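You operate a simulated robot arm through the tools that you are given. There is no shell and no other tool.

The job below is to be done with a simulated two-armed robot. You get a single attempt, and the scene is never put back.

## Task
Check the red gauge at 4 bar on the gauge checker and sort it: OK or REDO.
Fine: plug it into the test port, TEST lever fully open and left so, wind the black knob till the square gauge shows 4, wind right back, then stand it on OK if the two read the same, else on REDO; leave the other gauges alone.

The check looks at the end state, three seconds after you hand in, the way a careful person would. Anything else that was tipped, shoved, dropped, spilled or broken makes it a failure.

## Robot
Two 7-joint arms with two-finger grippers on one trunk that stands fixed in place. Base frame: the origin is at the foot of the trunk, x ahead of it, y to its left, z up. Units: mm, degrees, N and s.
The left shoulder is at [60, 179, 1216], the right one opposite. With the tool pointing down near the work surface each hand reaches from about 100 to 640 mm from the base axis, measured 20 degrees to its own side. Payload 1.96 kg a hand.
The TCP of each hand is the grasp point between the finger pads, 20 mm short of the fingertips. In the tool frame z runs along the fingers and y along their closing line. The gripper opens to 72 mm. The gripper's body begins 38 mm behind the TCP.
Orientation is that of the tool frame in the base frame, as a unit quaternion [x, y, z, w]. With the fingers straight down and closing along the base's y, the tool's x points along the base's -x, its y along +y and its z along -z.

## Interface
- The arms move only by the tool apply_moves. It takes "left_rows", "right_rows" or both (then of equal length, played together; a hand with none holds still); each is a list of rows, each a list of 7 numbers: the shift along the tool's x, y, z in mm, then the turn, a rotation vector about the tool's x, y, z in degrees, then the finger opening in mm, from 0 to 72. In form: [[x, y, z, rx, ry, rz, gripper], ...]. A call has 1 to 20 rows; each row is the pose to reach, as a shift and turn from the pose commanded when the call began, along the tool's axes at that moment. Rows are played at 5 a second. More than 50 mm and 8.6 degrees between two rows, or a gripper value outside its range, and nothing of the call is played. Where a pose cannot be reached the arm comes as near as it can. A force on the tool above 40 N (or 10 N above the force at the start of the call, whichever is more), or a blocked arm, ends the call early, and 0.2 s more pass. Each finger travels about 153 mm/s and halts on what it meets, pressing with about 38 N; the grip force reading is that of the motor and also rises with nothing between the fingers. The clock runs only during rows and for 0.2 s after the last one: add rows that repeat a pose to give the fingers time. It gives the time, the measured TCP pose, the force on the tool (base axes), the opening and the grip force at its end, in the units of the frame above (readings bear some noise), with the torque about the TCP (base axes, N m) and any sound that the robot's microphone picked up, and new pictures: "show" is both (left out), scene, wrist or none (wrist: the cameras of the hands that moved).
- Cameras (640 x 400 px; columns grow to the right, rows downward): "scene" is now at [-4.4, 6.2, 1761.7]; the picture's right is [0.11, -0.99, 0.00], its down [-0.81, -0.09, -0.58] and it looks along [0.58, 0.06, -0.81] (base axes); focal length 364 px, centre (320, 200). "left" rides on the left gripper at [71, -19, -82] in its tool frame; the picture's right is [0.26, 0.96, 0.00], its down [-0.67, 0.18, -0.72] and it looks along [-0.69, 0.19, 0.70] (tool axes); focal length 280 px, centre (320, 200). "right" rides on the right gripper at [71, 19, -82] in its tool frame; the picture's right is [-0.26, 0.97, 0.00], its down [-0.67, -0.18, -0.72] and it looks along [-0.69, -0.19, 0.70] (tool axes); focal length 280 px, centre (320, 200). There is no depth. A picture from a camera that has moved, and an enlarged one, comes with that camera's place and axes in the base frame and with its lens. The place of the scene camera against the robot may be out by one fixed shift of up to 18 mm in any direction.
- raise_lower(by): slides the trunk up (or, below 0, down) by that many mm; the arms and the scene camera ride with it, the base frame stays. It gives what a move gives, with no picture.
- turn_head(pan, tilt): turns the head with the scene camera to pan (to the left, within 86 degrees either way) and tilt (down, from -29 to 69), counted from straight ahead of the robot. It gives what a move gives, and a new picture of the scene camera.
- zoom(camera, box): a new picture of the part [left, top, right, bottom] of that camera's present view, enlarged. No time passes.
- close_job(): hands the job in; it is judged then, once.

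Places have to be worked out from the pictures, the camera data and where the tool is seen. Open the grippers and draw the arms clear of the work before you hand the job in, unless the task says otherwise.

The tools are called after "Emit:" as name(argument=value, ...) on one line, values as JSON. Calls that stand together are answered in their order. apply_moves: Moves the arms, as the interface text tells. Its arguments: {"type":"object","properties":{"left_rows":{"type":"array","items":{"type":"array","items":{"type":"number"}}},"right_rows":{"type":"array","items":{"type":"array","items":{"type":"number"}}},"show":{"type":"string","enum":["both","scene","wrist","none"]}},"required":[]} The other tools are called the same way: raise_lower (by) slides the trunk up or down; turn_head (pan, tilt) turns the head that bears the scene camera; zoom (camera, box) takes an enlarged picture of a part of a camera's view; close_job () hands the job in.

At the start:

```text
time: 0.0
left_tool_pos: [344.6, 205.4, 1241.5]
left_orientation: [0.0, 1.0, 0.0, 0.001]
left_wrist_force: [0.1, 0.3, -0.8]
left_wrist_torque: [-0.01, -0.03, -0.02]
left_opening: 72.2
left_grasp_force: 0.1
right_tool_pos: [372.8, -147.0, 1210.8]
right_orientation: [0.0, 1.0, 0.0, 0.0]
right_wrist_force: [0.0, 0.6, 0.2]
right_wrist_torque: [0.03, 0.02, 0.02]
right_opening: 72.0
right_grasp_force: 0.0
trunk travel left (down, up): [-861.0, 129.0]
head pan, tilt: [6.1, 54.6]
```

scene: 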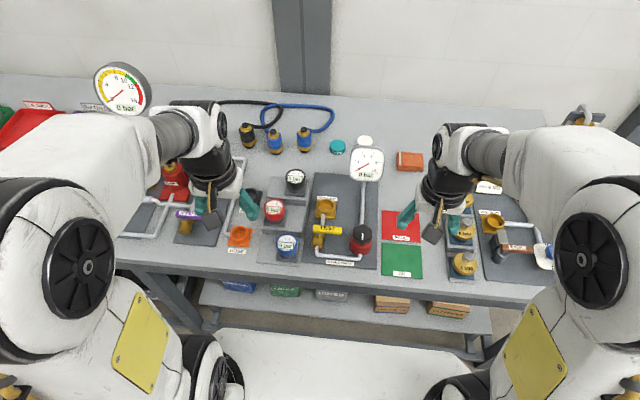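
right: 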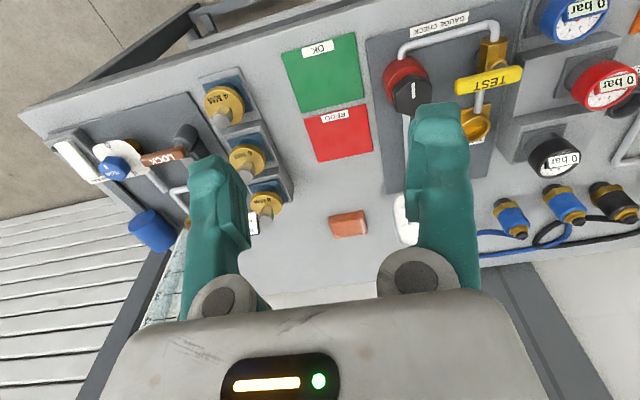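
left: 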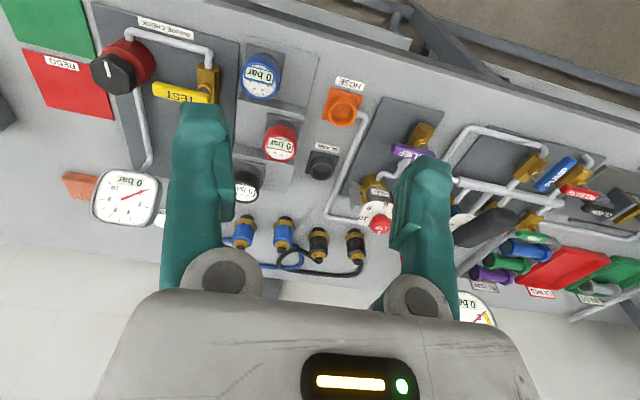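

The scene shows the gauge checker in the middle (test port, yellow TEST lever, black knob on red body, square gauge), with three gauges on a rack to its left. I'll enlarge those areas to see the details.

Emit:
zoom(camera="scene", box=[220, 130, 440, 290])

Emit:
zoom(camera="left", box=[60, 0, 340, 240])

Emit:
zoom(camera="right", box=[360, 0, 640, 240])

```text
2.50 times, centred on (330, 210) of scene
camera zoom: at [-4.4, 6.2, 1761.7], right [0.11, -0.99, 0.0], down [-0.81, -0.09, -0.58], along [0.58, 0.06, -0.81], focal length 910 px, centre (295, 175)
```

zoom: 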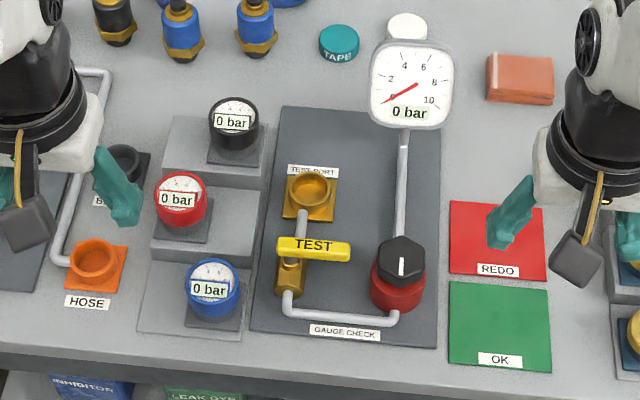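

```text
1.67 times, centred on (200, 120) of left
camera zoom: at [273.7, 185.5, 1323.2], right [-0.26, 0.96, 0.0], down [0.67, 0.18, 0.72], along [0.69, 0.19, -0.7], focal length 467 px, centre (520, 333)
```

zoom: 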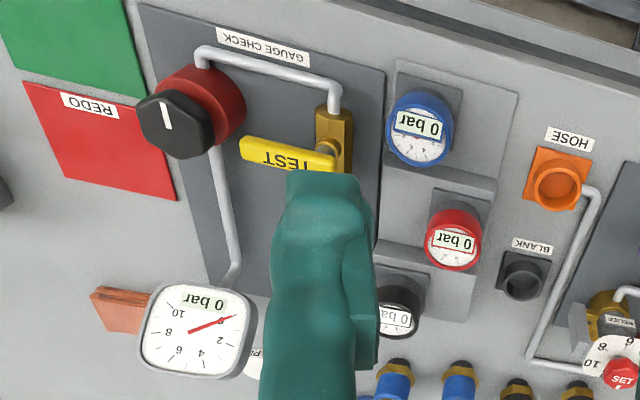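

```text
1.67 times, centred on (500, 120) of right
camera zoom: at [301.6, -128.2, 1293.8], right [0.26, 0.97, 0.0], down [0.67, -0.18, 0.72], along [0.69, -0.19, -0.7], focal length 467 px, centre (20, 333)
```

zoom: 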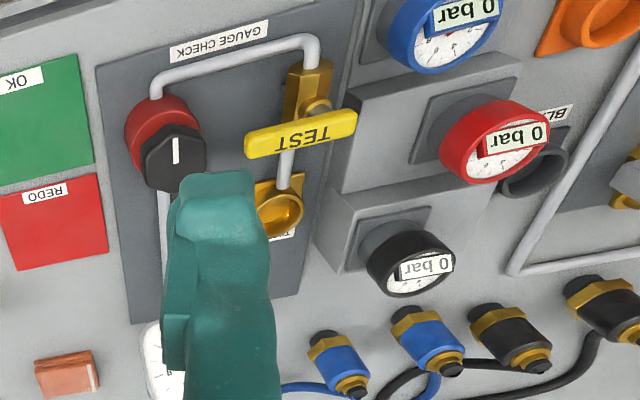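

I estimate from the two wrist cameras that the red gauge face is near (549, 194, 938) and the test port near (600, 50, 900). I'll lower the left hand for a closer look at how the gauge is built and seated.

Emit:
apply_moves(left_rows=[[0, 0, 40, 0, 0, 0, 72], [0, 0, 80, 0, 0, 0, 72], [0, 0, 120, 0, 0, 0, 72], [0, 0, 150, 0, 0, 0, 72], [0, 0, 150, 0, 0, 0, 72]], show="both")

```text
time: 1.2
left_tool_pos: [345.6, 203.1, 1092.8]
left_orientation: [0.0, 1.0, 0.0, 0.0]
left_wrist_force: [-0.5, -0.3, -0.1]
left_wrist_torque: [0.02, 0.0, -0.02]
left_opening: 71.9
left_grasp_force: 0.2
right_tool_pos: [372.7, -147.7, 1211.3]
right_orientation: [0.0, 1.0, 0.0, 0.0]
right_wrist_force: [-0.2, -0.4, 0.1]
right_wrist_torque: [0.0, 0.0, 0.0]
right_opening: 72.0
right_grasp_force: 0.0
trunk travel left (down, up): [-861.0, 129.0]
head pan, tilt: [6.1, 54.6]
camera scene: at [-5.1, 6.1, 1761.8], right [0.11, -0.99, 0.0], down [-0.81, -0.09, -0.58], along [0.58, 0.06, -0.81], focal length 364 px, centre (320, 200)
camera left: at [274.6, 183.4, 1174.6], right [-0.26, 0.96, 0.0], down [0.67, 0.18, 0.72], along [0.69, 0.19, -0.7], focal length 280 px, centre (320, 200)
```

scene: 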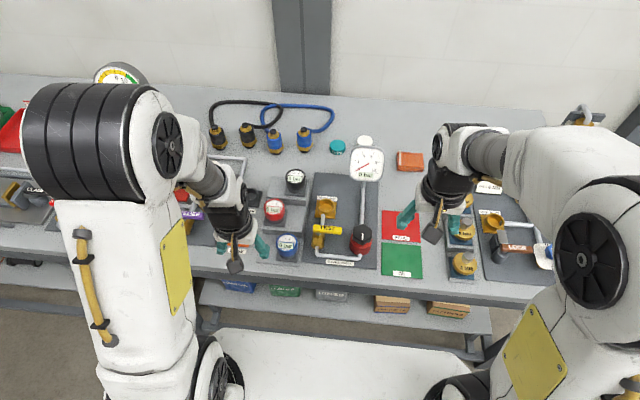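
left: 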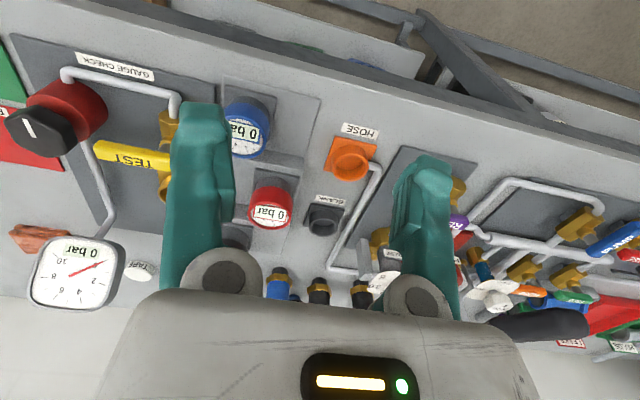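

Emit:
zoom(camera="left", box=[220, 80, 380, 280])

Emit:
zoom(camera="scene", box=[230, 150, 390, 270])

Emit:
zoom(camera="left", box=[0, 20, 200, 220])

```text
2.00 times, centred on (300, 180) of left
camera zoom: at [274.6, 183.4, 1174.6], right [-0.26, 0.96, 0.0], down [0.67, 0.18, 0.72], along [0.69, 0.19, -0.7], focal length 561 px, centre (360, 240)
```

zoom: 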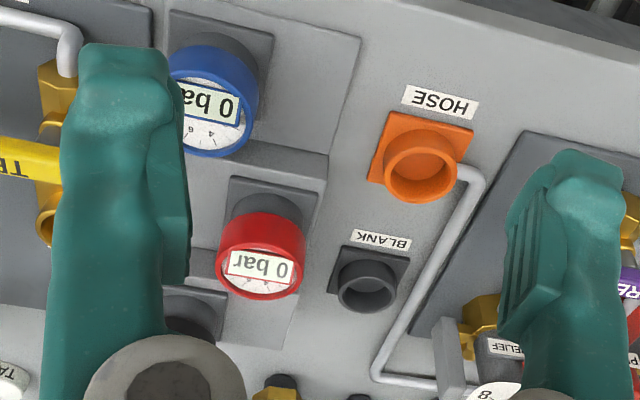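

```text
3.33 times, centred on (310, 210) of scene
camera zoom: at [-5.1, 6.1, 1761.8], right [0.11, -0.99, 0.0], down [-0.81, -0.09, -0.58], along [0.58, 0.06, -0.81], focal length 1213 px, centre (353, 167)
```

zoom: 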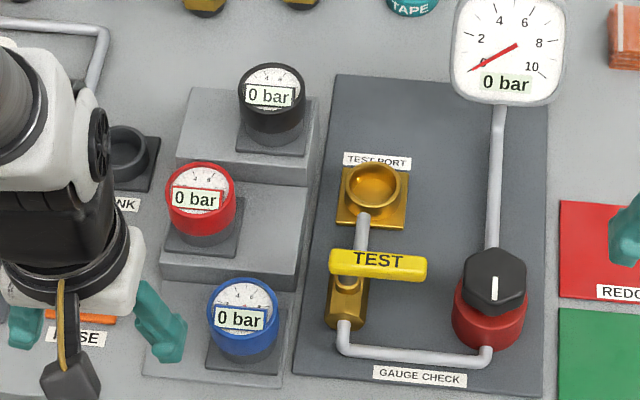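

```text
2.00 times, centred on (100, 120) of left
camera zoom: at [274.6, 183.4, 1174.6], right [-0.26, 0.96, 0.0], down [0.67, 0.18, 0.72], along [0.69, 0.19, -0.7], focal length 561 px, centre (760, 360)
```

zoom: 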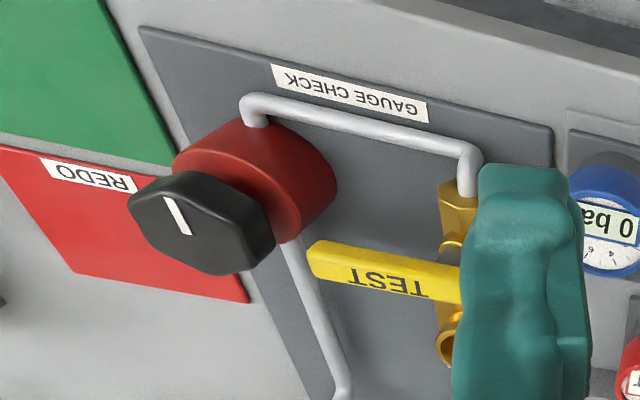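

The gauges look like upright round heads on a narrower grey stem, with the dial facing up; the test port is a gold cup, and the TEST lever lies along y above the valve. I'll lower the right hand for a near view of the checker, and shift the left hand sideways for a second view of the red gauge.

Emit:
apply_moves(left_rows=[[0, 30, 0, 0, 0, 0, 72], [0, 60, 10, 0, 0, 0, 72], [0, 90, 20, 0, 0, 0, 72], [0, 90, 20, 0, 0, 0, 72]], right_rows=[[-10, 10, 40, 0, 0, 0, 72], [-20, 20, 80, 0, 0, 0, 72], [-30, 40, 120, 0, 0, 0, 72], [-30, 40, 120, 0, 0, 0, 72]], show="both")

```text
time: 2.2
left_tool_pos: [346.5, 294.6, 1070.5]
left_orientation: [0.001, 1.0, 0.0, 0.0]
left_wrist_force: [0.2, -1.0, -0.7]
left_wrist_torque: [0.01, -0.04, 0.0]
left_opening: 72.0
left_grasp_force: 0.0
right_tool_pos: [404.1, -108.6, 1092.0]
right_orientation: [0.0, 1.0, -0.001, 0.0]
right_wrist_force: [-0.7, -0.5, 0.0]
right_wrist_torque: [0.05, -0.04, 0.0]
right_opening: 72.1
right_grasp_force: 0.1
trunk travel left (down, up): [-861.0, 129.0]
head pan, tilt: [6.1, 54.6]
camera scene: at [-5.2, 5.5, 1761.8], right [0.11, -0.99, 0.0], down [-0.81, -0.09, -0.58], along [0.58, 0.06, -0.81], focal length 364 px, centre (320, 200)
camera right: at [331.8, -90.3, 1173.7], right [0.26, 0.97, 0.0], down [0.67, -0.18, 0.72], along [0.69, -0.19, -0.7], focal length 280 px, centre (320, 200)
camera left: at [275.1, 275.0, 1152.2], right [-0.26, 0.96, 0.0], down [0.67, 0.18, 0.72], along [0.69, 0.19, -0.7], focal length 280 px, centre (320, 200)
```

scene: 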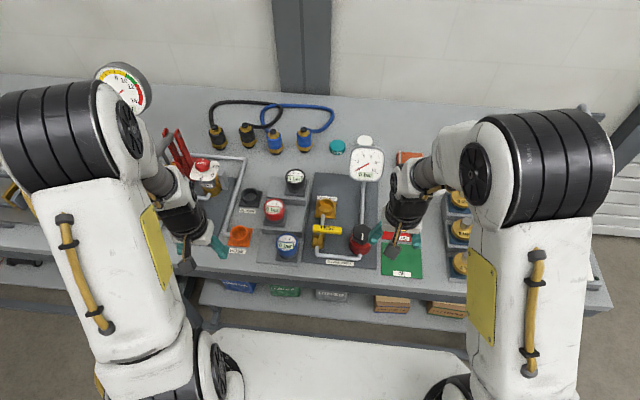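
right: 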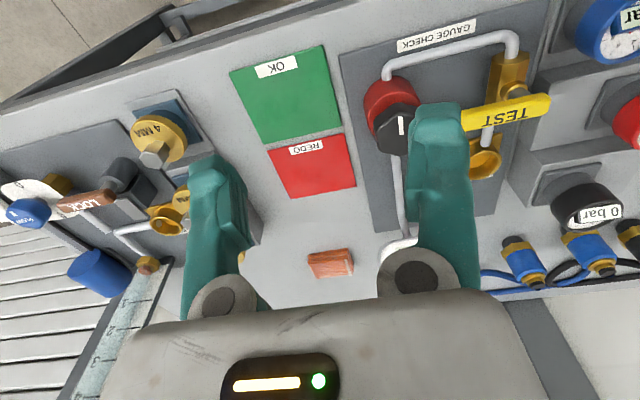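
left: 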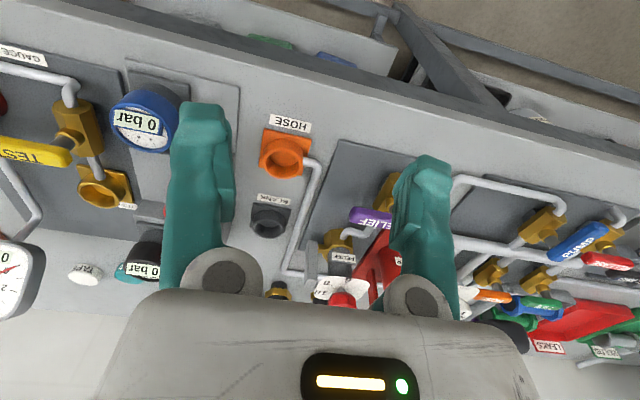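

The left finger hides the red gauge in this view, but the port, valve and blue gauge are visible. I'll enlarge these parts.

Emit:
zoom(camera="left", box=[0, 60, 200, 260])

Emit:
zoom(camera="right", box=[440, 60, 640, 260])

Emit:
zoom(camera="right", box=[220, 20, 460, 240])

Emit:
zoom(camera="scene", box=[210, 130, 430, 290])

```text
2.00 times, centred on (100, 160) of left
camera zoom: at [275.1, 275.0, 1152.2], right [-0.26, 0.96, 0.0], down [0.67, 0.18, 0.72], along [0.69, 0.19, -0.7], focal length 561 px, centre (760, 280)
```

zoom: 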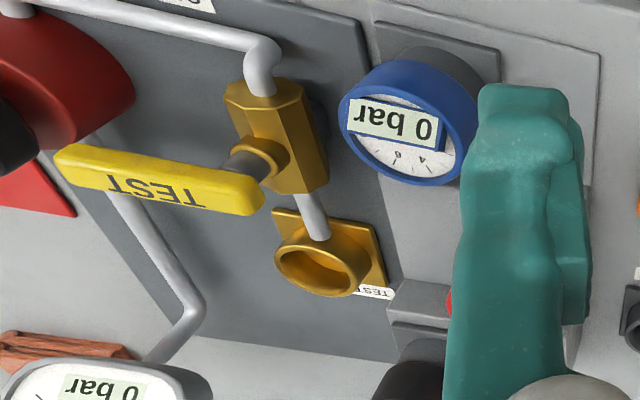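

```text
2.00 times, centred on (540, 160) of right
camera zoom: at [331.8, -90.3, 1173.7], right [0.26, 0.97, 0.0], down [0.67, -0.18, 0.72], along [0.69, -0.19, -0.7], focal length 561 px, centre (-120, 280)
```

zoom: 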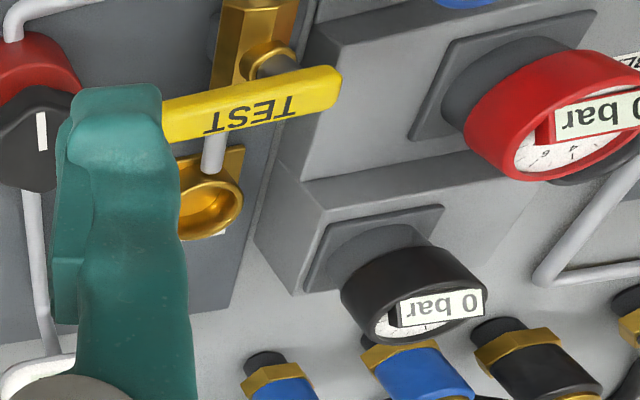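

```text
1.82 times, centred on (340, 130) of right
camera zoom: at [331.8, -90.3, 1173.7], right [0.26, 0.97, 0.0], down [0.67, -0.18, 0.72], along [0.69, -0.19, -0.7], focal length 510 px, centre (284, 327)
```

zoom: 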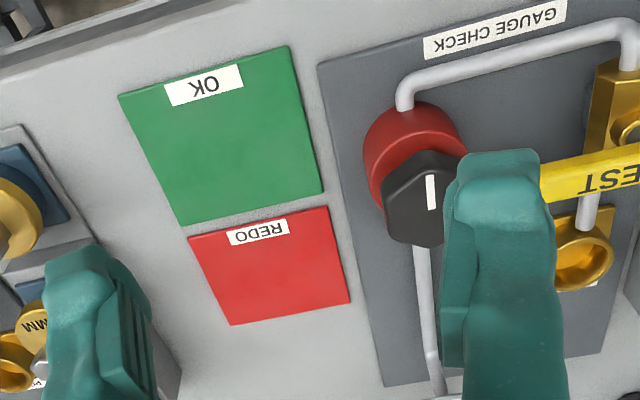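

```text
2.50 times, centred on (320, 210) of scene
camera zoom: at [-5.2, 5.5, 1761.8], right [0.11, -0.99, 0.0], down [-0.81, -0.09, -0.58], along [0.58, 0.06, -0.81], focal length 910 px, centre (320, 175)
```

zoom: 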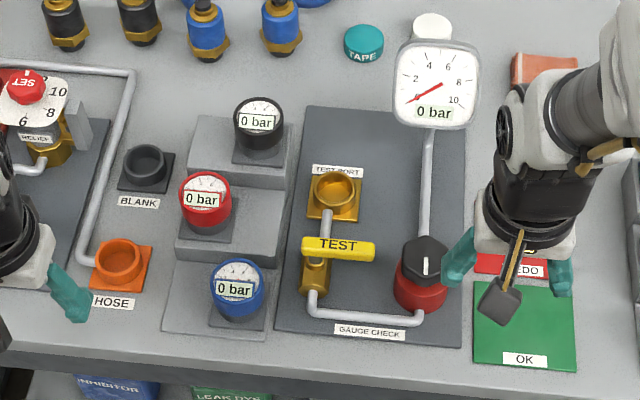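

Triangulating: red gauge at about (549, 194, face 938), port mouth (606, 56, 889), lever pivot (503, 66) with its tip at (505, 5, 930), and knob top (502, -52, 924). I'll bring the left hand above the red gauge to refine its position from the wrist view.

Emit:
apply_moves(left_rows=[[-35, -17, 5, 0, 0, 0, 72], [-70, -34, 15, 0, 0, 0, 72], [-105, -51, 25, 0, 0, 0, 72], [-140, -68, 35, 0, 0, 0, 72], [-172, -85, 45, 0, 0, 0, 72], [-202.5, -100, 55, 0, 0, 0, 72], [-202.5, -100, 55, 0, 0, 0, 72]], show="both")

```text
time: 3.8
left_tool_pos: [547.7, 196.0, 1013.0]
left_orientation: [0.0, 1.0, 0.001, 0.0]
left_wrist_force: [-0.2, 0.1, -0.4]
left_wrist_torque: [-0.02, -0.01, 0.01]
left_opening: 71.9
left_grasp_force: 0.0
right_tool_pos: [403.3, -108.2, 1092.2]
right_orientation: [0.001, 1.0, 0.0, 0.0]
right_wrist_force: [-0.1, -0.2, 0.1]
right_wrist_torque: [0.01, 0.03, -0.01]
right_opening: 72.0
right_grasp_force: 0.1
trunk travel left (down, up): [-861.0, 129.0]
head pan, tilt: [6.1, 54.6]
camera scene: at [-4.8, 6.6, 1761.8], right [0.11, -0.99, 0.0], down [-0.81, -0.09, -0.58], along [0.58, 0.06, -0.81], focal length 364 px, centre (320, 200)
camera left: at [475.4, 176.1, 1095.3], right [-0.26, 0.96, 0.0], down [0.67, 0.18, 0.72], along [0.69, 0.19, -0.7], focal length 280 px, centre (320, 200)
```

scene: 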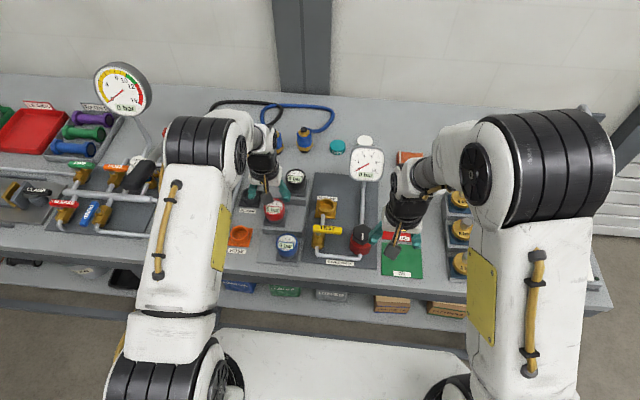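
left: 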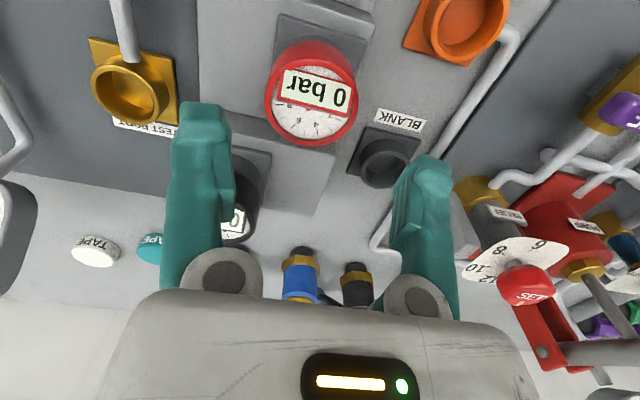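

Emit:
zoom(camera="left", box=[220, 0, 400, 170])

Emit:
zoom(camera="left", box=[60, 0, 220, 160])

Emit:
zoom(camera="right", box=[480, 60, 640, 220])

Emit:
zoom(camera="scene", box=[240, 150, 400, 270])

```text
2.35 times, centred on (310, 85) of left
camera zoom: at [475.4, 176.1, 1095.3], right [-0.26, 0.96, 0.0], down [0.67, 0.18, 0.72], along [0.69, 0.19, -0.7], focal length 660 px, centre (344, 471)
```

zoom: 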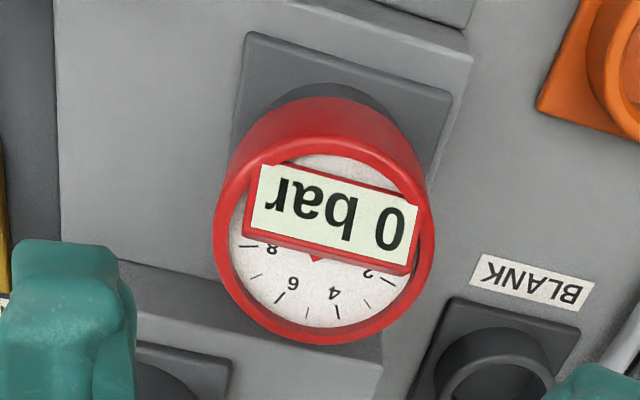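

```text
2.50 times, centred on (140, 80) of left
camera zoom: at [475.4, 176.1, 1095.3], right [-0.26, 0.96, 0.0], down [0.67, 0.18, 0.72], along [0.69, 0.19, -0.7], focal length 701 px, centre (770, 500)
```

zoom: 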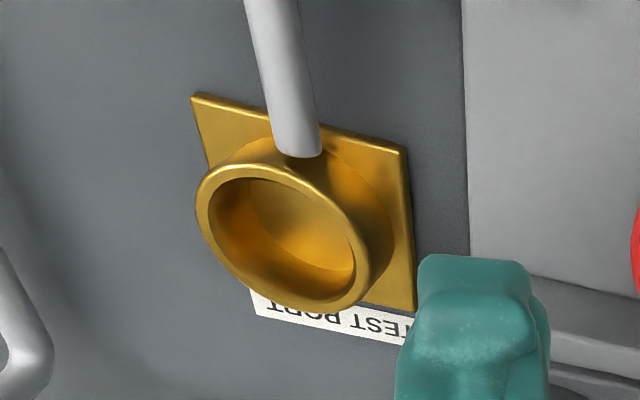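

```text
2.50 times, centred on (560, 140) of right
camera zoom: at [332.0, -89.8, 1174.1], right [0.26, 0.97, 0.0], down [0.67, -0.18, 0.72], along [0.69, -0.19, -0.7], focal length 701 px, centre (-280, 350)
```

zoom: 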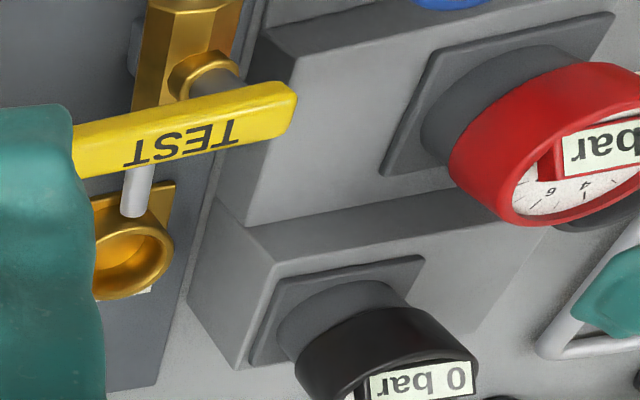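

```text
3.33 times, centred on (320, 210) of scene
camera zoom: at [-4.8, 6.6, 1761.8], right [0.11, -0.99, 0.0], down [-0.81, -0.09, -0.58], along [0.58, 0.06, -0.81], focal length 1213 px, centre (320, 167)
```

zoom: 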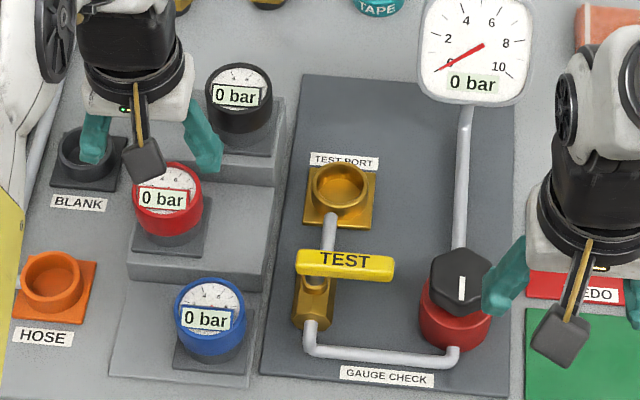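

The head is about 55 mm across, centred near (551, 193). I'll correct by 3 mm and lower the open fingers to just above the head, then check that it sits centred between them.

Emit:
apply_moves(left_rows=[[-3, -3, 0, 0, 0, 0, 72], [-3, -3, 25, 0, 0, 0, 72], [-3, -3, 48, 0, 0, 0, 72], [-3, -3, 48, 0, 0, 0, 72]], show="wrist")

Emit:
zoom(camera="left", box=[160, 60, 480, 260])

Emit:
zoom(camera="scene", box=[240, 160, 320, 220])

```text
time: 4.8
left_tool_pos: [549.9, 190.4, 965.1]
left_orientation: [-0.001, 1.0, 0.0, 0.0]
left_wrist_force: [0.7, -0.1, 0.1]
left_wrist_torque: [0.0, -0.02, 0.0]
left_opening: 72.0
left_grasp_force: 0.0
right_tool_pos: [403.5, -108.0, 1091.3]
right_orientation: [-0.001, 1.0, 0.001, 0.0]
right_wrist_force: [0.3, -0.3, -0.6]
right_wrist_torque: [-0.01, -0.02, 0.04]
right_opening: 72.0
right_grasp_force: 0.1
trunk travel left (down, up): [-861.0, 129.0]
head pan, tilt: [6.1, 54.6]
camera left: at [478.5, 171.0, 1048.2], right [-0.26, 0.96, 0.0], down [0.67, 0.18, 0.72], along [0.69, 0.19, -0.7], focal length 280 px, centre (320, 200)
```

left: 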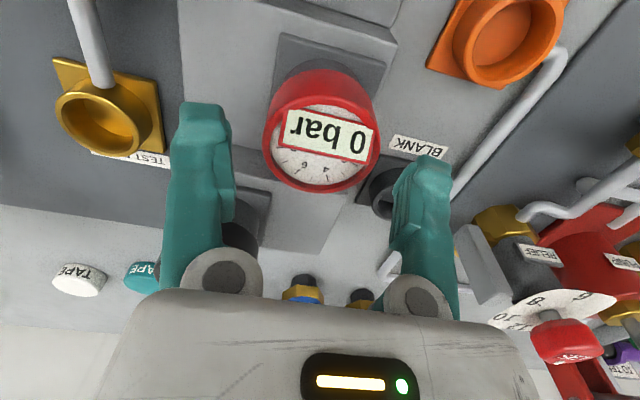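

```text
2.00 times, centred on (320, 160) of left
camera zoom: at [478.5, 171.0, 1048.2], right [-0.26, 0.96, 0.0], down [0.67, 0.18, 0.72], along [0.69, 0.19, -0.7], focal length 561 px, centre (320, 280)
```

zoom: 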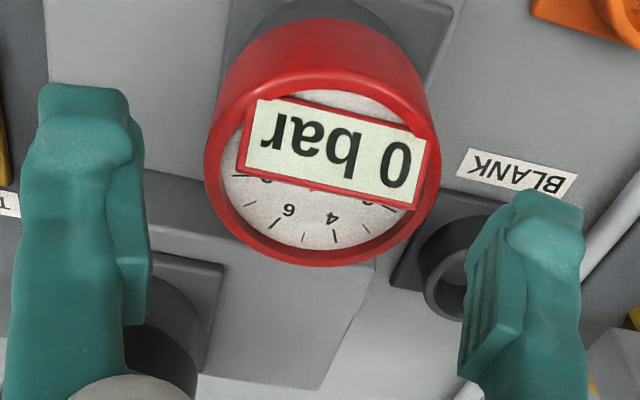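

```text
6.67 times, centred on (280, 190) of scene
camera zoom: at [-4.6, 6.0, 1761.8], right [0.11, -0.99, 0.0], down [-0.81, -0.09, -0.58], along [0.58, 0.06, -0.81], focal length 2426 px, centre (587, 267)
```

zoom: 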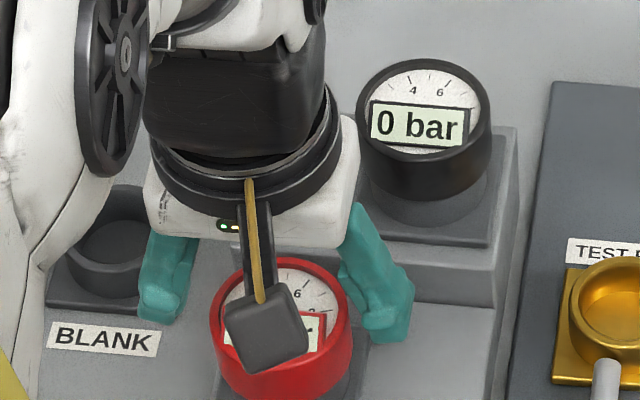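

The red head is centred between the fingers within about 2 mm. I'll lower the open fingers about 31 mm so that their tips reach just about the head's lower edge, keep watching the force, then close.

Emit:
apply_moves(left_rows=[[-2, 0, 10, 0, 0, 0, 72], [-2, 0, 20, 0, 0, 0, 72], [-2, 0, 30, 0, 0, 0, 72], [-2, 0, 30, 0, 0, 0, 72]], show="both")

Emit:
zoom(camera="left", box=[160, 60, 480, 260])

Emit:
zoom(camera="scene", box=[240, 160, 320, 220])

Emit:
zoom(camera="right", box=[480, 60, 640, 220])

```text
time: 5.8
left_tool_pos: [552.8, 192.7, 936.8]
left_orientation: [0.001, 1.0, -0.001, 0.0]
left_wrist_force: [-0.6, -0.2, 0.0]
left_wrist_torque: [0.04, 0.03, 0.0]
left_opening: 71.9
left_grasp_force: 0.0
right_tool_pos: [402.8, -108.4, 1091.5]
right_orientation: [0.001, 1.0, 0.0, -0.001]
right_wrist_force: [-1.0, -0.1, -0.5]
right_wrist_torque: [0.03, 0.02, 0.01]
right_opening: 72.0
right_grasp_force: 0.0
trunk travel left (down, up): [-861.0, 129.0]
head pan, tilt: [6.1, 54.6]
camera scene: at [-4.2, 6.2, 1761.7], right [0.11, -0.99, 0.0], down [-0.81, -0.09, -0.58], along [0.58, 0.06, -0.82], focal length 364 px, centre (320, 200)
camera left: at [481.3, 173.1, 1019.0], right [-0.26, 0.96, 0.0], down [0.67, 0.18, 0.72], along [0.69, 0.19, -0.7], focal length 280 px, centre (320, 200)
```

scene: 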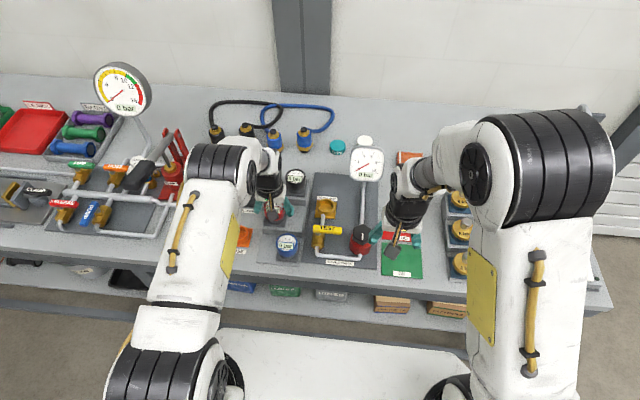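
left: 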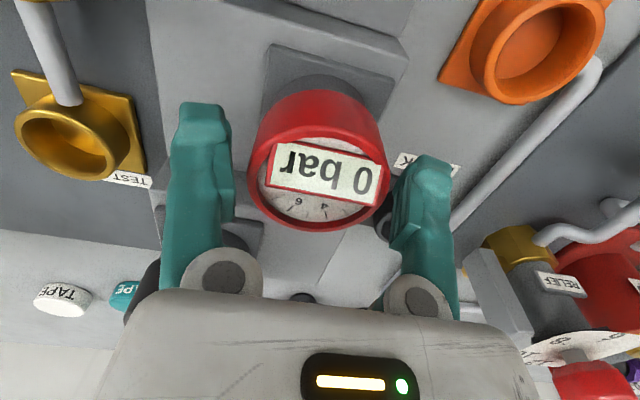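

```text
2.00 times, centred on (320, 160) of left
camera zoom: at [481.3, 173.1, 1019.0], right [-0.26, 0.96, 0.0], down [0.67, 0.18, 0.72], along [0.69, 0.19, -0.7], focal length 561 px, centre (320, 280)
```

zoom: 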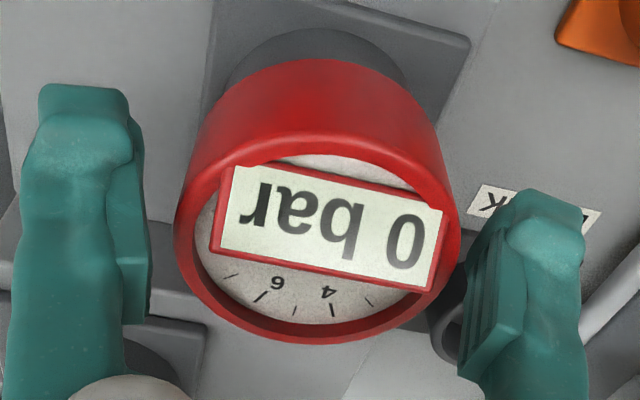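

```text
6.67 times, centred on (280, 190) of scene
camera zoom: at [-4.2, 6.2, 1761.7], right [0.11, -0.99, 0.0], down [-0.81, -0.09, -0.58], along [0.58, 0.06, -0.82], focal length 2426 px, centre (587, 267)
```

zoom: 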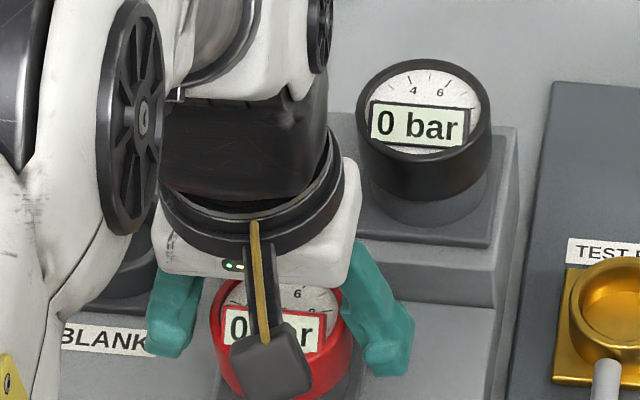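

```text
2.50 times, centred on (560, 140) of right
camera zoom: at [332.4, -90.0, 1174.0], right [0.26, 0.97, 0.0], down [0.67, -0.18, 0.72], along [0.69, -0.19, -0.7], focal length 701 px, centre (-280, 350)
```

zoom: 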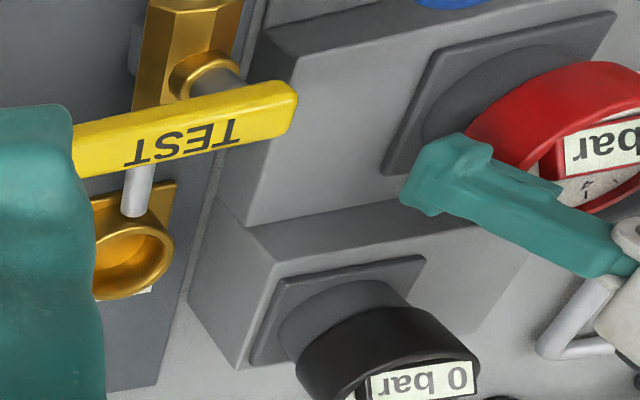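

The face centre projects right at the TCP (551.5, 192, 938) and the fingertips sit level with the head's lower rim. I'll close on the head now.

Emit:
apply_moves(left_rows=[[0, 0, 1, 0, 0, 0, 60], [0, 0, 1, 0, 0, 0, 45], [0, 0, 1, 0, 0, 0, 45], [0, 0, 1, 0, 0, 0, 45]], show="wrist")

```text
time: 6.8
left_tool_pos: [553.4, 192.5, 937.1]
left_orientation: [-0.001, 1.0, 0.0, 0.0]
left_wrist_force: [0.9, 2.4, 3.9]
left_wrist_torque: [-0.07, 0.03, -0.02]
left_opening: 57.3
left_grasp_force: 37.9
right_tool_pos: [403.7, -108.1, 1092.6]
right_orientation: [0.0, 1.0, 0.0, 0.0]
right_wrist_force: [0.1, 0.0, 0.3]
right_wrist_torque: [0.0, -0.02, 0.01]
right_opening: 72.1
right_grasp_force: 0.0
trunk travel left (down, up): [-861.0, 129.0]
head pan, tilt: [6.1, 54.6]
camera left: at [481.1, 173.0, 1018.8], right [-0.26, 0.96, 0.0], down [0.67, 0.18, 0.72], along [0.69, 0.19, -0.7], focal length 280 px, centre (320, 200)
```

left: 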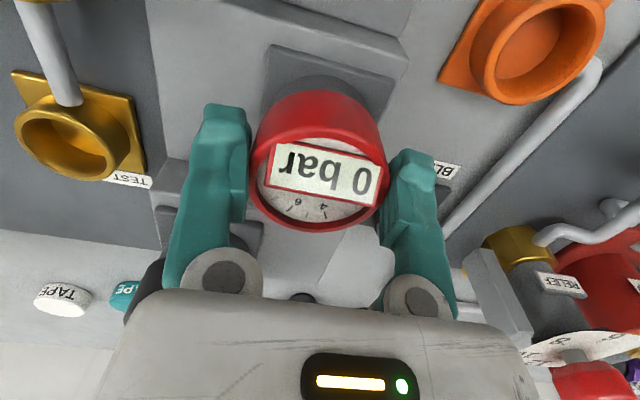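

Gripped at 57 mm opening with 38 N. I'll lift slowly, straight up.

Emit:
apply_moves(left_rows=[[0, 0, -5, 0, 0, 0, 45], [0, 0, -10, 0, 0, 0, 45], [0, 0, -20, 0, 0, 0, 45], [0, 0, -35, 0, 0, 0, 45], [0, 0, -55, 0, 0, 0, 45], [0, 0, -70, 0, 0, 0, 45], [0, 0, -70, 0, 0, 0, 45]], show="both")

Emit:
zoom(camera="right", box=[480, 60, 640, 220])

Emit:
zoom(camera="left", box=[160, 0, 480, 240])

Emit:
zoom(camera="scene", box=[240, 150, 340, 230])

```text
time: 8.4
left_tool_pos: [551.1, 194.4, 1006.3]
left_orientation: [0.0, 1.0, 0.001, 0.001]
left_wrist_force: [0.1, 0.2, -1.9]
left_wrist_torque: [-0.03, 0.0, -0.01]
left_opening: 56.9
left_grasp_force: 37.5
right_tool_pos: [403.8, -109.2, 1091.4]
right_orientation: [-0.001, 1.0, 0.0, 0.001]
right_wrist_force: [-0.4, 1.1, 0.6]
right_wrist_torque: [0.0, 0.01, 0.0]
right_opening: 72.1
right_grasp_force: 0.1
trunk travel left (down, up): [-861.0, 129.0]
head pan, tilt: [6.1, 54.6]
camera scene: at [-3.8, 6.4, 1761.7], right [0.11, -0.99, 0.0], down [-0.81, -0.09, -0.58], along [0.58, 0.06, -0.82], focal length 364 px, centre (320, 200)
camera left: at [480.4, 174.4, 1088.2], right [-0.26, 0.96, 0.0], down [0.67, 0.18, 0.71], along [0.69, 0.19, -0.7], focal length 280 px, centre (320, 200)
```

scene: 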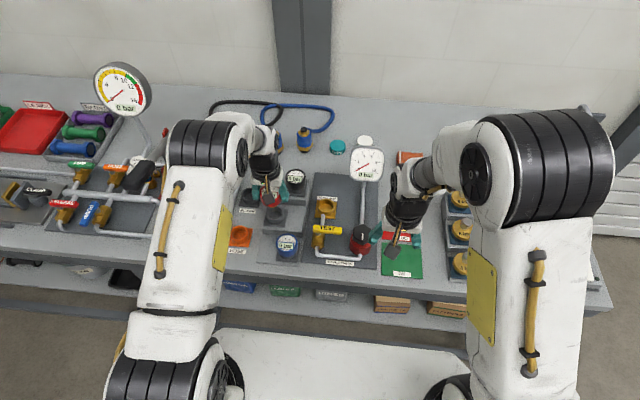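
left: 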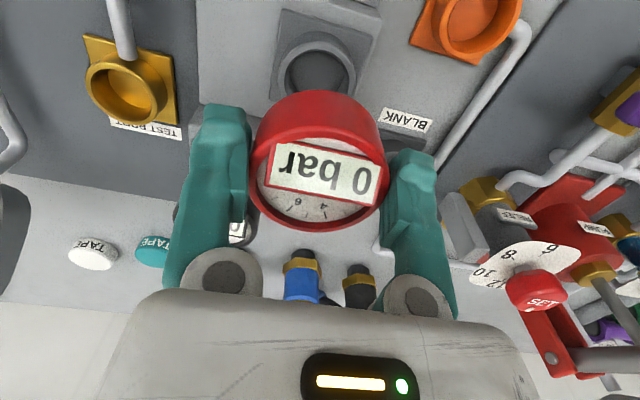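

```text
2.50 times, centred on (560, 140) of right
camera zoom: at [332.7, -89.9, 1173.9], right [0.26, 0.97, 0.0], down [0.67, -0.18, 0.72], along [0.69, -0.19, -0.7], focal length 701 px, centre (-280, 350)
```

zoom: 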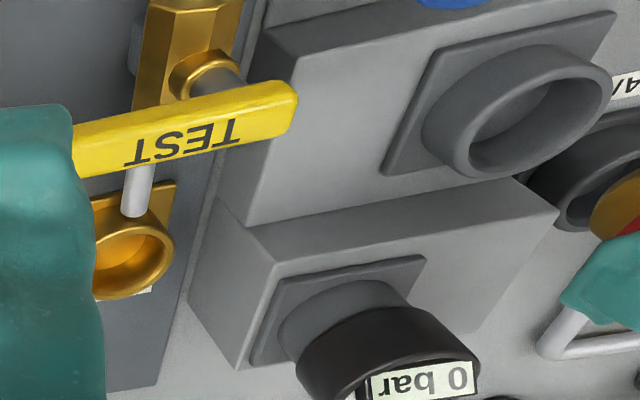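

```text
1.67 times, centred on (320, 120) of left
camera zoom: at [480.4, 174.4, 1088.2], right [-0.26, 0.96, 0.0], down [0.67, 0.18, 0.71], along [0.69, 0.19, -0.7], focal length 467 px, centre (320, 333)
```

zoom: 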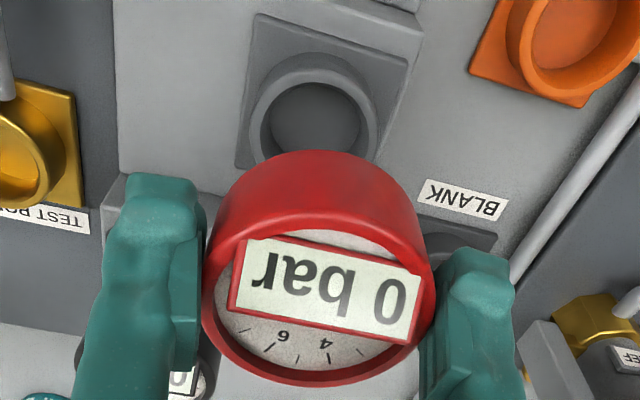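

```text
5.00 times, centred on (290, 190) of scene
camera zoom: at [-3.8, 6.4, 1761.7], right [0.11, -0.99, 0.0], down [-0.81, -0.09, -0.58], along [0.58, 0.06, -0.82], focal length 1820 px, centre (470, 250)
```

zoom: 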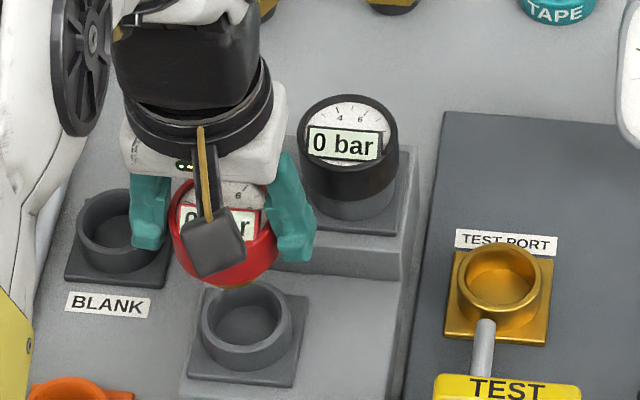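

The gauge came out cleanly; the rack holds it in a cup and there is a brass plug under the head. I'll enlarge the port for a better position estimate, then carry the gauge towards it at a safe height.

Emit:
zoom(camera="left", box=[60, 20, 200, 160])

Emit:
zoom(camera="right", box=[560, 100, 640, 260])

```text
2.86 times, centred on (130, 90) of left
camera zoom: at [480.4, 174.4, 1088.2], right [-0.26, 0.96, 0.0], down [0.67, 0.18, 0.71], along [0.69, 0.19, -0.7], focal length 801 px, centre (863, 514)
```

zoom: 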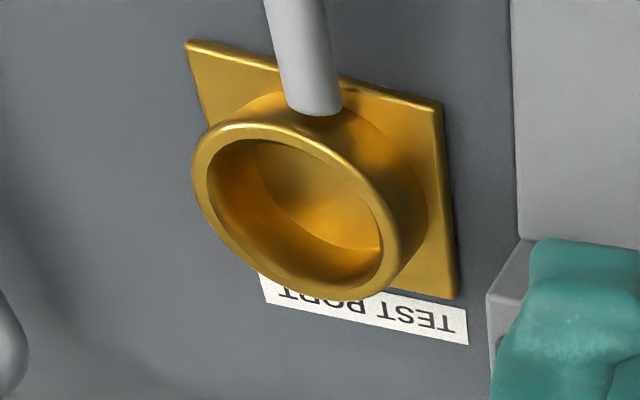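

```text
2.50 times, centred on (600, 180) of right
camera zoom: at [332.7, -89.9, 1173.9], right [0.26, 0.97, 0.0], down [0.67, -0.18, 0.72], along [0.69, -0.19, -0.7], focal length 701 px, centre (-380, 250)
```

zoom: 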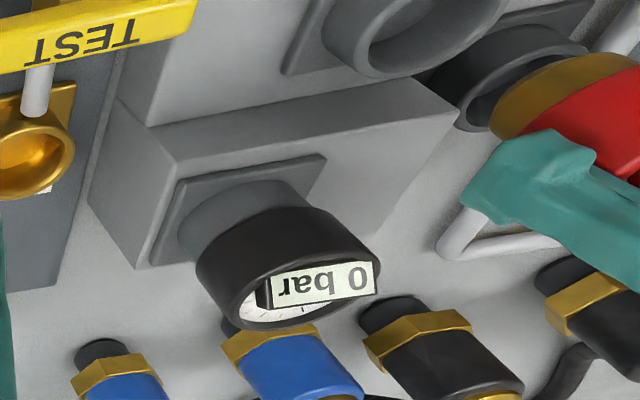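

Best port estimate is (608, 58), mouth height about 890. I'll carry the gauge up 20 mm and across to above the port, passing clear of the black gauge.

Emit:
apply_moves(left_rows=[[0, 0, -20, 0, 0, 0, 45], [-10, -30, -20, 0, 0, 0, 45], [-24, -65, -20, 0, 0, 0, 45], [-40, -100, -20, 0, 0, 0, 45], [-56, -134, -20, 0, 0, 0, 45], [-56, -134, -20, 0, 0, 0, 45], [-56, -134, -20, 0, 0, 0, 45]], show="both")

Emit:
zoom(camera="left", box=[160, 0, 480, 240])

Emit:
zoom(camera="right", box=[400, 40, 640, 280])

```text
time: 10.0
left_tool_pos: [595.4, 81.3, 1025.3]
left_orientation: [0.0, 1.0, 0.0, 0.001]
left_wrist_force: [1.3, 0.1, -1.3]
left_wrist_torque: [-0.03, 0.04, 0.0]
left_opening: 57.0
left_grasp_force: 37.9
left hand out of reach, approached as far as the arm can: row 5, 6, 7
right_tool_pos: [405.1, -108.8, 1091.5]
right_orientation: [0.001, 1.0, 0.001, 0.0]
right_wrist_force: [-0.7, 0.2, 0.0]
right_wrist_torque: [0.02, 0.0, 0.0]
right_opening: 71.7
right_grasp_force: 0.0
trunk travel left (down, up): [-861.0, 129.0]
head pan, tilt: [6.1, 54.6]
camera scene: at [-3.8, 5.7, 1761.7], right [0.11, -0.99, 0.0], down [-0.81, -0.09, -0.58], along [0.58, 0.06, -0.82], focal length 364 px, centre (320, 200)
camera left: at [525.1, 62.1, 1108.4], right [-0.26, 0.96, 0.0], down [0.67, 0.18, 0.72], along [0.69, 0.19, -0.7], focal length 280 px, centre (320, 200)
```

scene: 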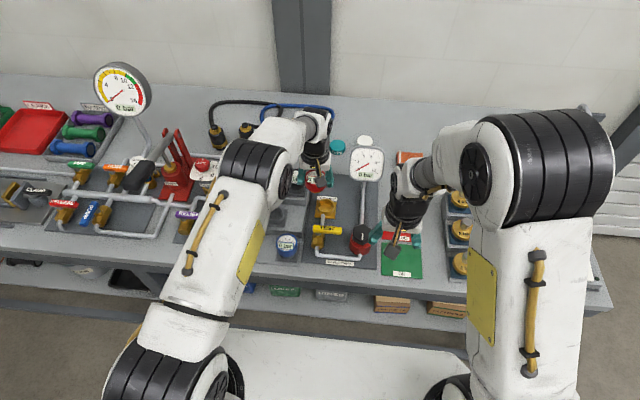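
left: 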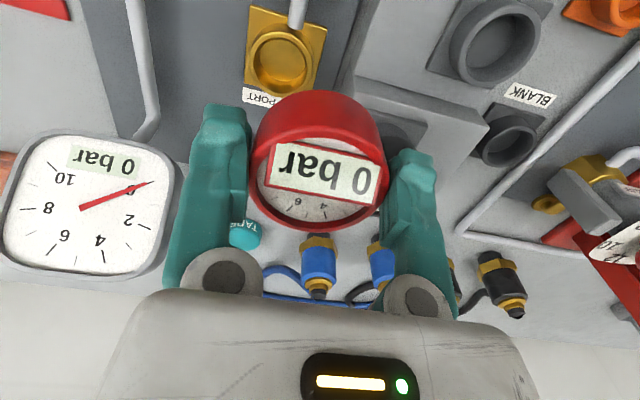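

```text
1.67 times, centred on (320, 120) of left
camera zoom: at [525.1, 62.1, 1108.4], right [-0.26, 0.96, 0.0], down [0.67, 0.18, 0.72], along [0.69, 0.19, -0.7], focal length 467 px, centre (320, 333)
```

zoom: 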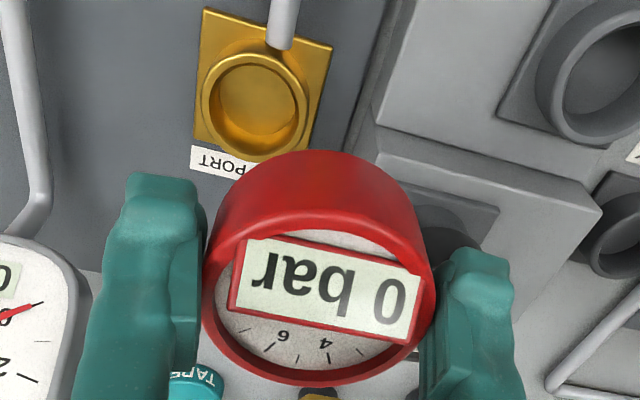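

```text
1.67 times, centred on (520, 160) of right
camera zoom: at [332.7, -90.4, 1173.8], right [0.26, 0.97, 0.0], down [0.67, -0.18, 0.71], along [0.69, -0.19, -0.7], focal length 467 px, centre (-13, 267)
```

zoom: 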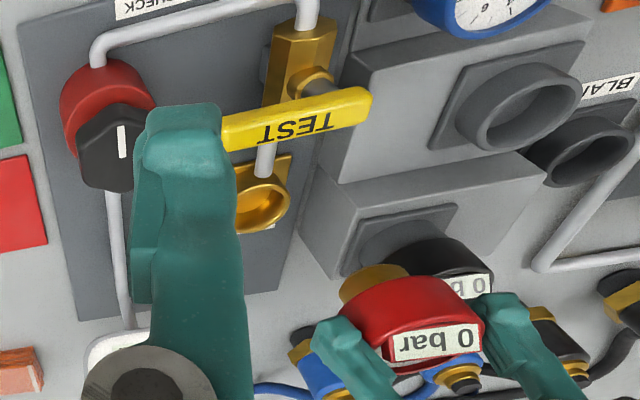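

The left arm stopped short at (595, 81): out of reach at this height. I'll back off 20 mm in x to learn which pose the commands count from before seeking a better trunk height.

Emit:
apply_moves(left_rows=[[20, 0, 0, 0, 0, 0, 45], [20, 0, 0, 0, 0, 0, 45]], show="none")

```text
time: 10.6
left_tool_pos: [577.7, 82.3, 1026.0]
left_orientation: [0.0, 1.0, 0.0, -0.001]
left_wrist_force: [-0.2, -0.2, -2.1]
left_wrist_torque: [-0.02, 0.03, -0.03]
left_opening: 57.0
left_grasp_force: 37.2
right_tool_pos: [403.6, -108.9, 1090.8]
right_orientation: [0.001, 1.0, -0.001, 0.0]
right_wrist_force: [-1.0, 0.2, -0.2]
right_wrist_torque: [-0.01, 0.0, -0.01]
right_opening: 72.0
right_grasp_force: 0.1
trunk travel left (down, up): [-861.0, 129.0]
head pan, tilt: [6.1, 54.6]
```

Commands count from the actually reached pose. I'll go 60 mm lower and try again outwards to learn how reach varies with height.

Emit:
apply_moves(left_rows=[[0, 0, 30, 0, 0, 0, 45], [0, 0, 60, 0, 0, 0, 45], [-5, -12, 60, 0, 0, 0, 45], [-10, -24, 60, 0, 0, 0, 45], [-14, -24, 60, 0, 0, 0, 45], [-18, -24, 60, 0, 0, 0, 45], [-22, -24, 60, 0, 0, 0, 45], [-26, -24, 60, 0, 0, 0, 45], [-30, -24, 60, 0, 0, 0, 45], [-32, -24, 60, 0, 0, 0, 45]], show="both")

```text
time: 12.8
left_tool_pos: [595.9, 57.8, 967.2]
left_orientation: [0.0, 1.0, 0.0, 0.0]
left_wrist_force: [-0.8, -0.4, -1.6]
left_wrist_torque: [-0.01, 0.03, -0.01]
left_opening: 57.1
left_grasp_force: 38.0
left hand out of reach, approached as far as the arm can: row 7, 8, 9, 10
right_tool_pos: [404.6, -108.5, 1091.5]
right_orientation: [0.0, 1.0, 0.001, 0.0]
right_wrist_force: [0.0, -0.4, 0.1]
right_wrist_torque: [-0.02, 0.0, 0.03]
right_opening: 72.0
right_grasp_force: 0.1
trunk travel left (down, up): [-861.0, 129.0]
head pan, tilt: [6.1, 54.6]
camera scene: at [-3.9, 6.2, 1761.7], right [0.11, -0.99, 0.0], down [-0.81, -0.09, -0.58], along [0.58, 0.06, -0.82], focal length 364 px, centre (320, 200)
camera left: at [524.3, 37.9, 1048.1], right [-0.26, 0.96, 0.0], down [0.67, 0.18, 0.72], along [0.69, 0.19, -0.7], focal length 280 px, centre (320, 200)
```

scene: 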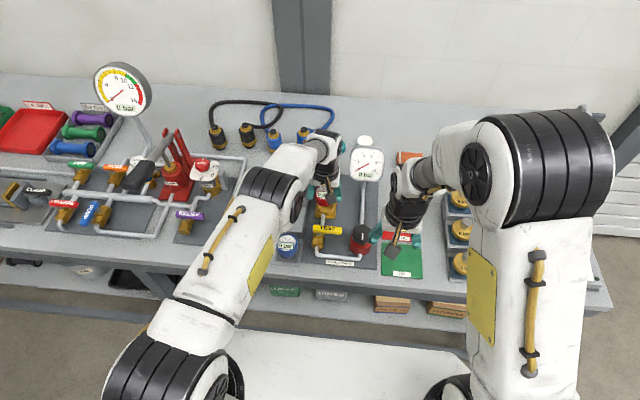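
left: 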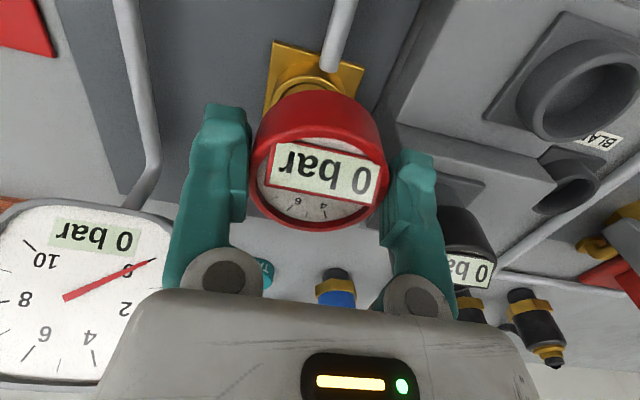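

Reach only grows to about 549 mm from the shoulder here, just short of the port. The clean remedy is to re-grip the gauge with the gripper tilted about its closing axis (gauge stays upright, wrist nearer). First I'll check the port position from this near view.

Emit:
zoom(camera="left", box=[220, 0, 420, 125])

Emit:
zoom(camera="scene", box=[280, 140, 400, 230])

Emit:
zoom(camera="right", box=[400, 60, 560, 260])

```text
3.20 times, centred on (320, 62) of left
camera zoom: at [524.3, 37.9, 1048.1], right [-0.26, 0.96, 0.0], down [0.67, 0.18, 0.72], along [0.69, 0.19, -0.7], focal length 897 px, centre (320, 640)
```

zoom: 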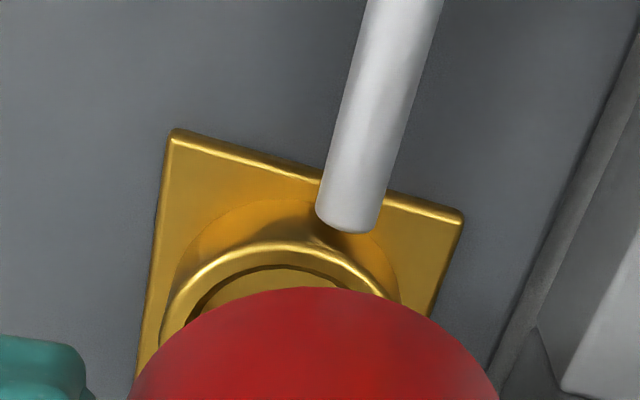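

```text
4.44 times, centred on (340, 185) of scene
camera zoom: at [-3.9, 6.2, 1761.7], right [0.11, -0.99, 0.0], down [-0.81, -0.09, -0.58], along [0.58, 0.06, -0.82], focal length 1617 px, centre (231, 267)
```

zoom: 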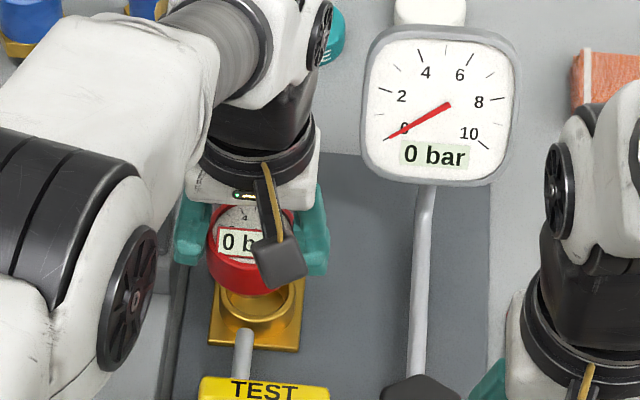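

```text
2.00 times, centred on (480, 160) of right
camera zoom: at [332.6, -90.0, 1173.9], right [0.26, 0.97, 0.0], down [0.67, -0.18, 0.72], along [0.69, -0.19, -0.7], focal length 561 px, centre (0, 280)
```

zoom: 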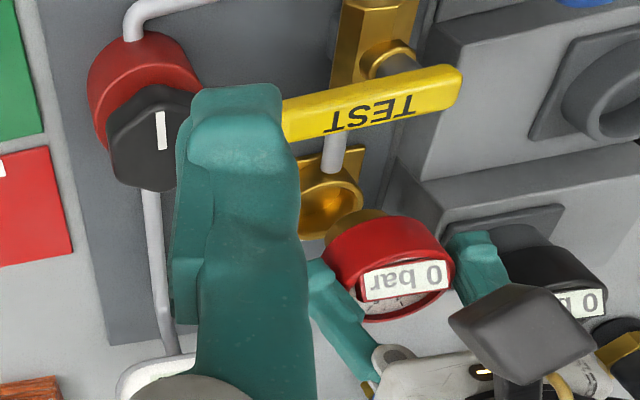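

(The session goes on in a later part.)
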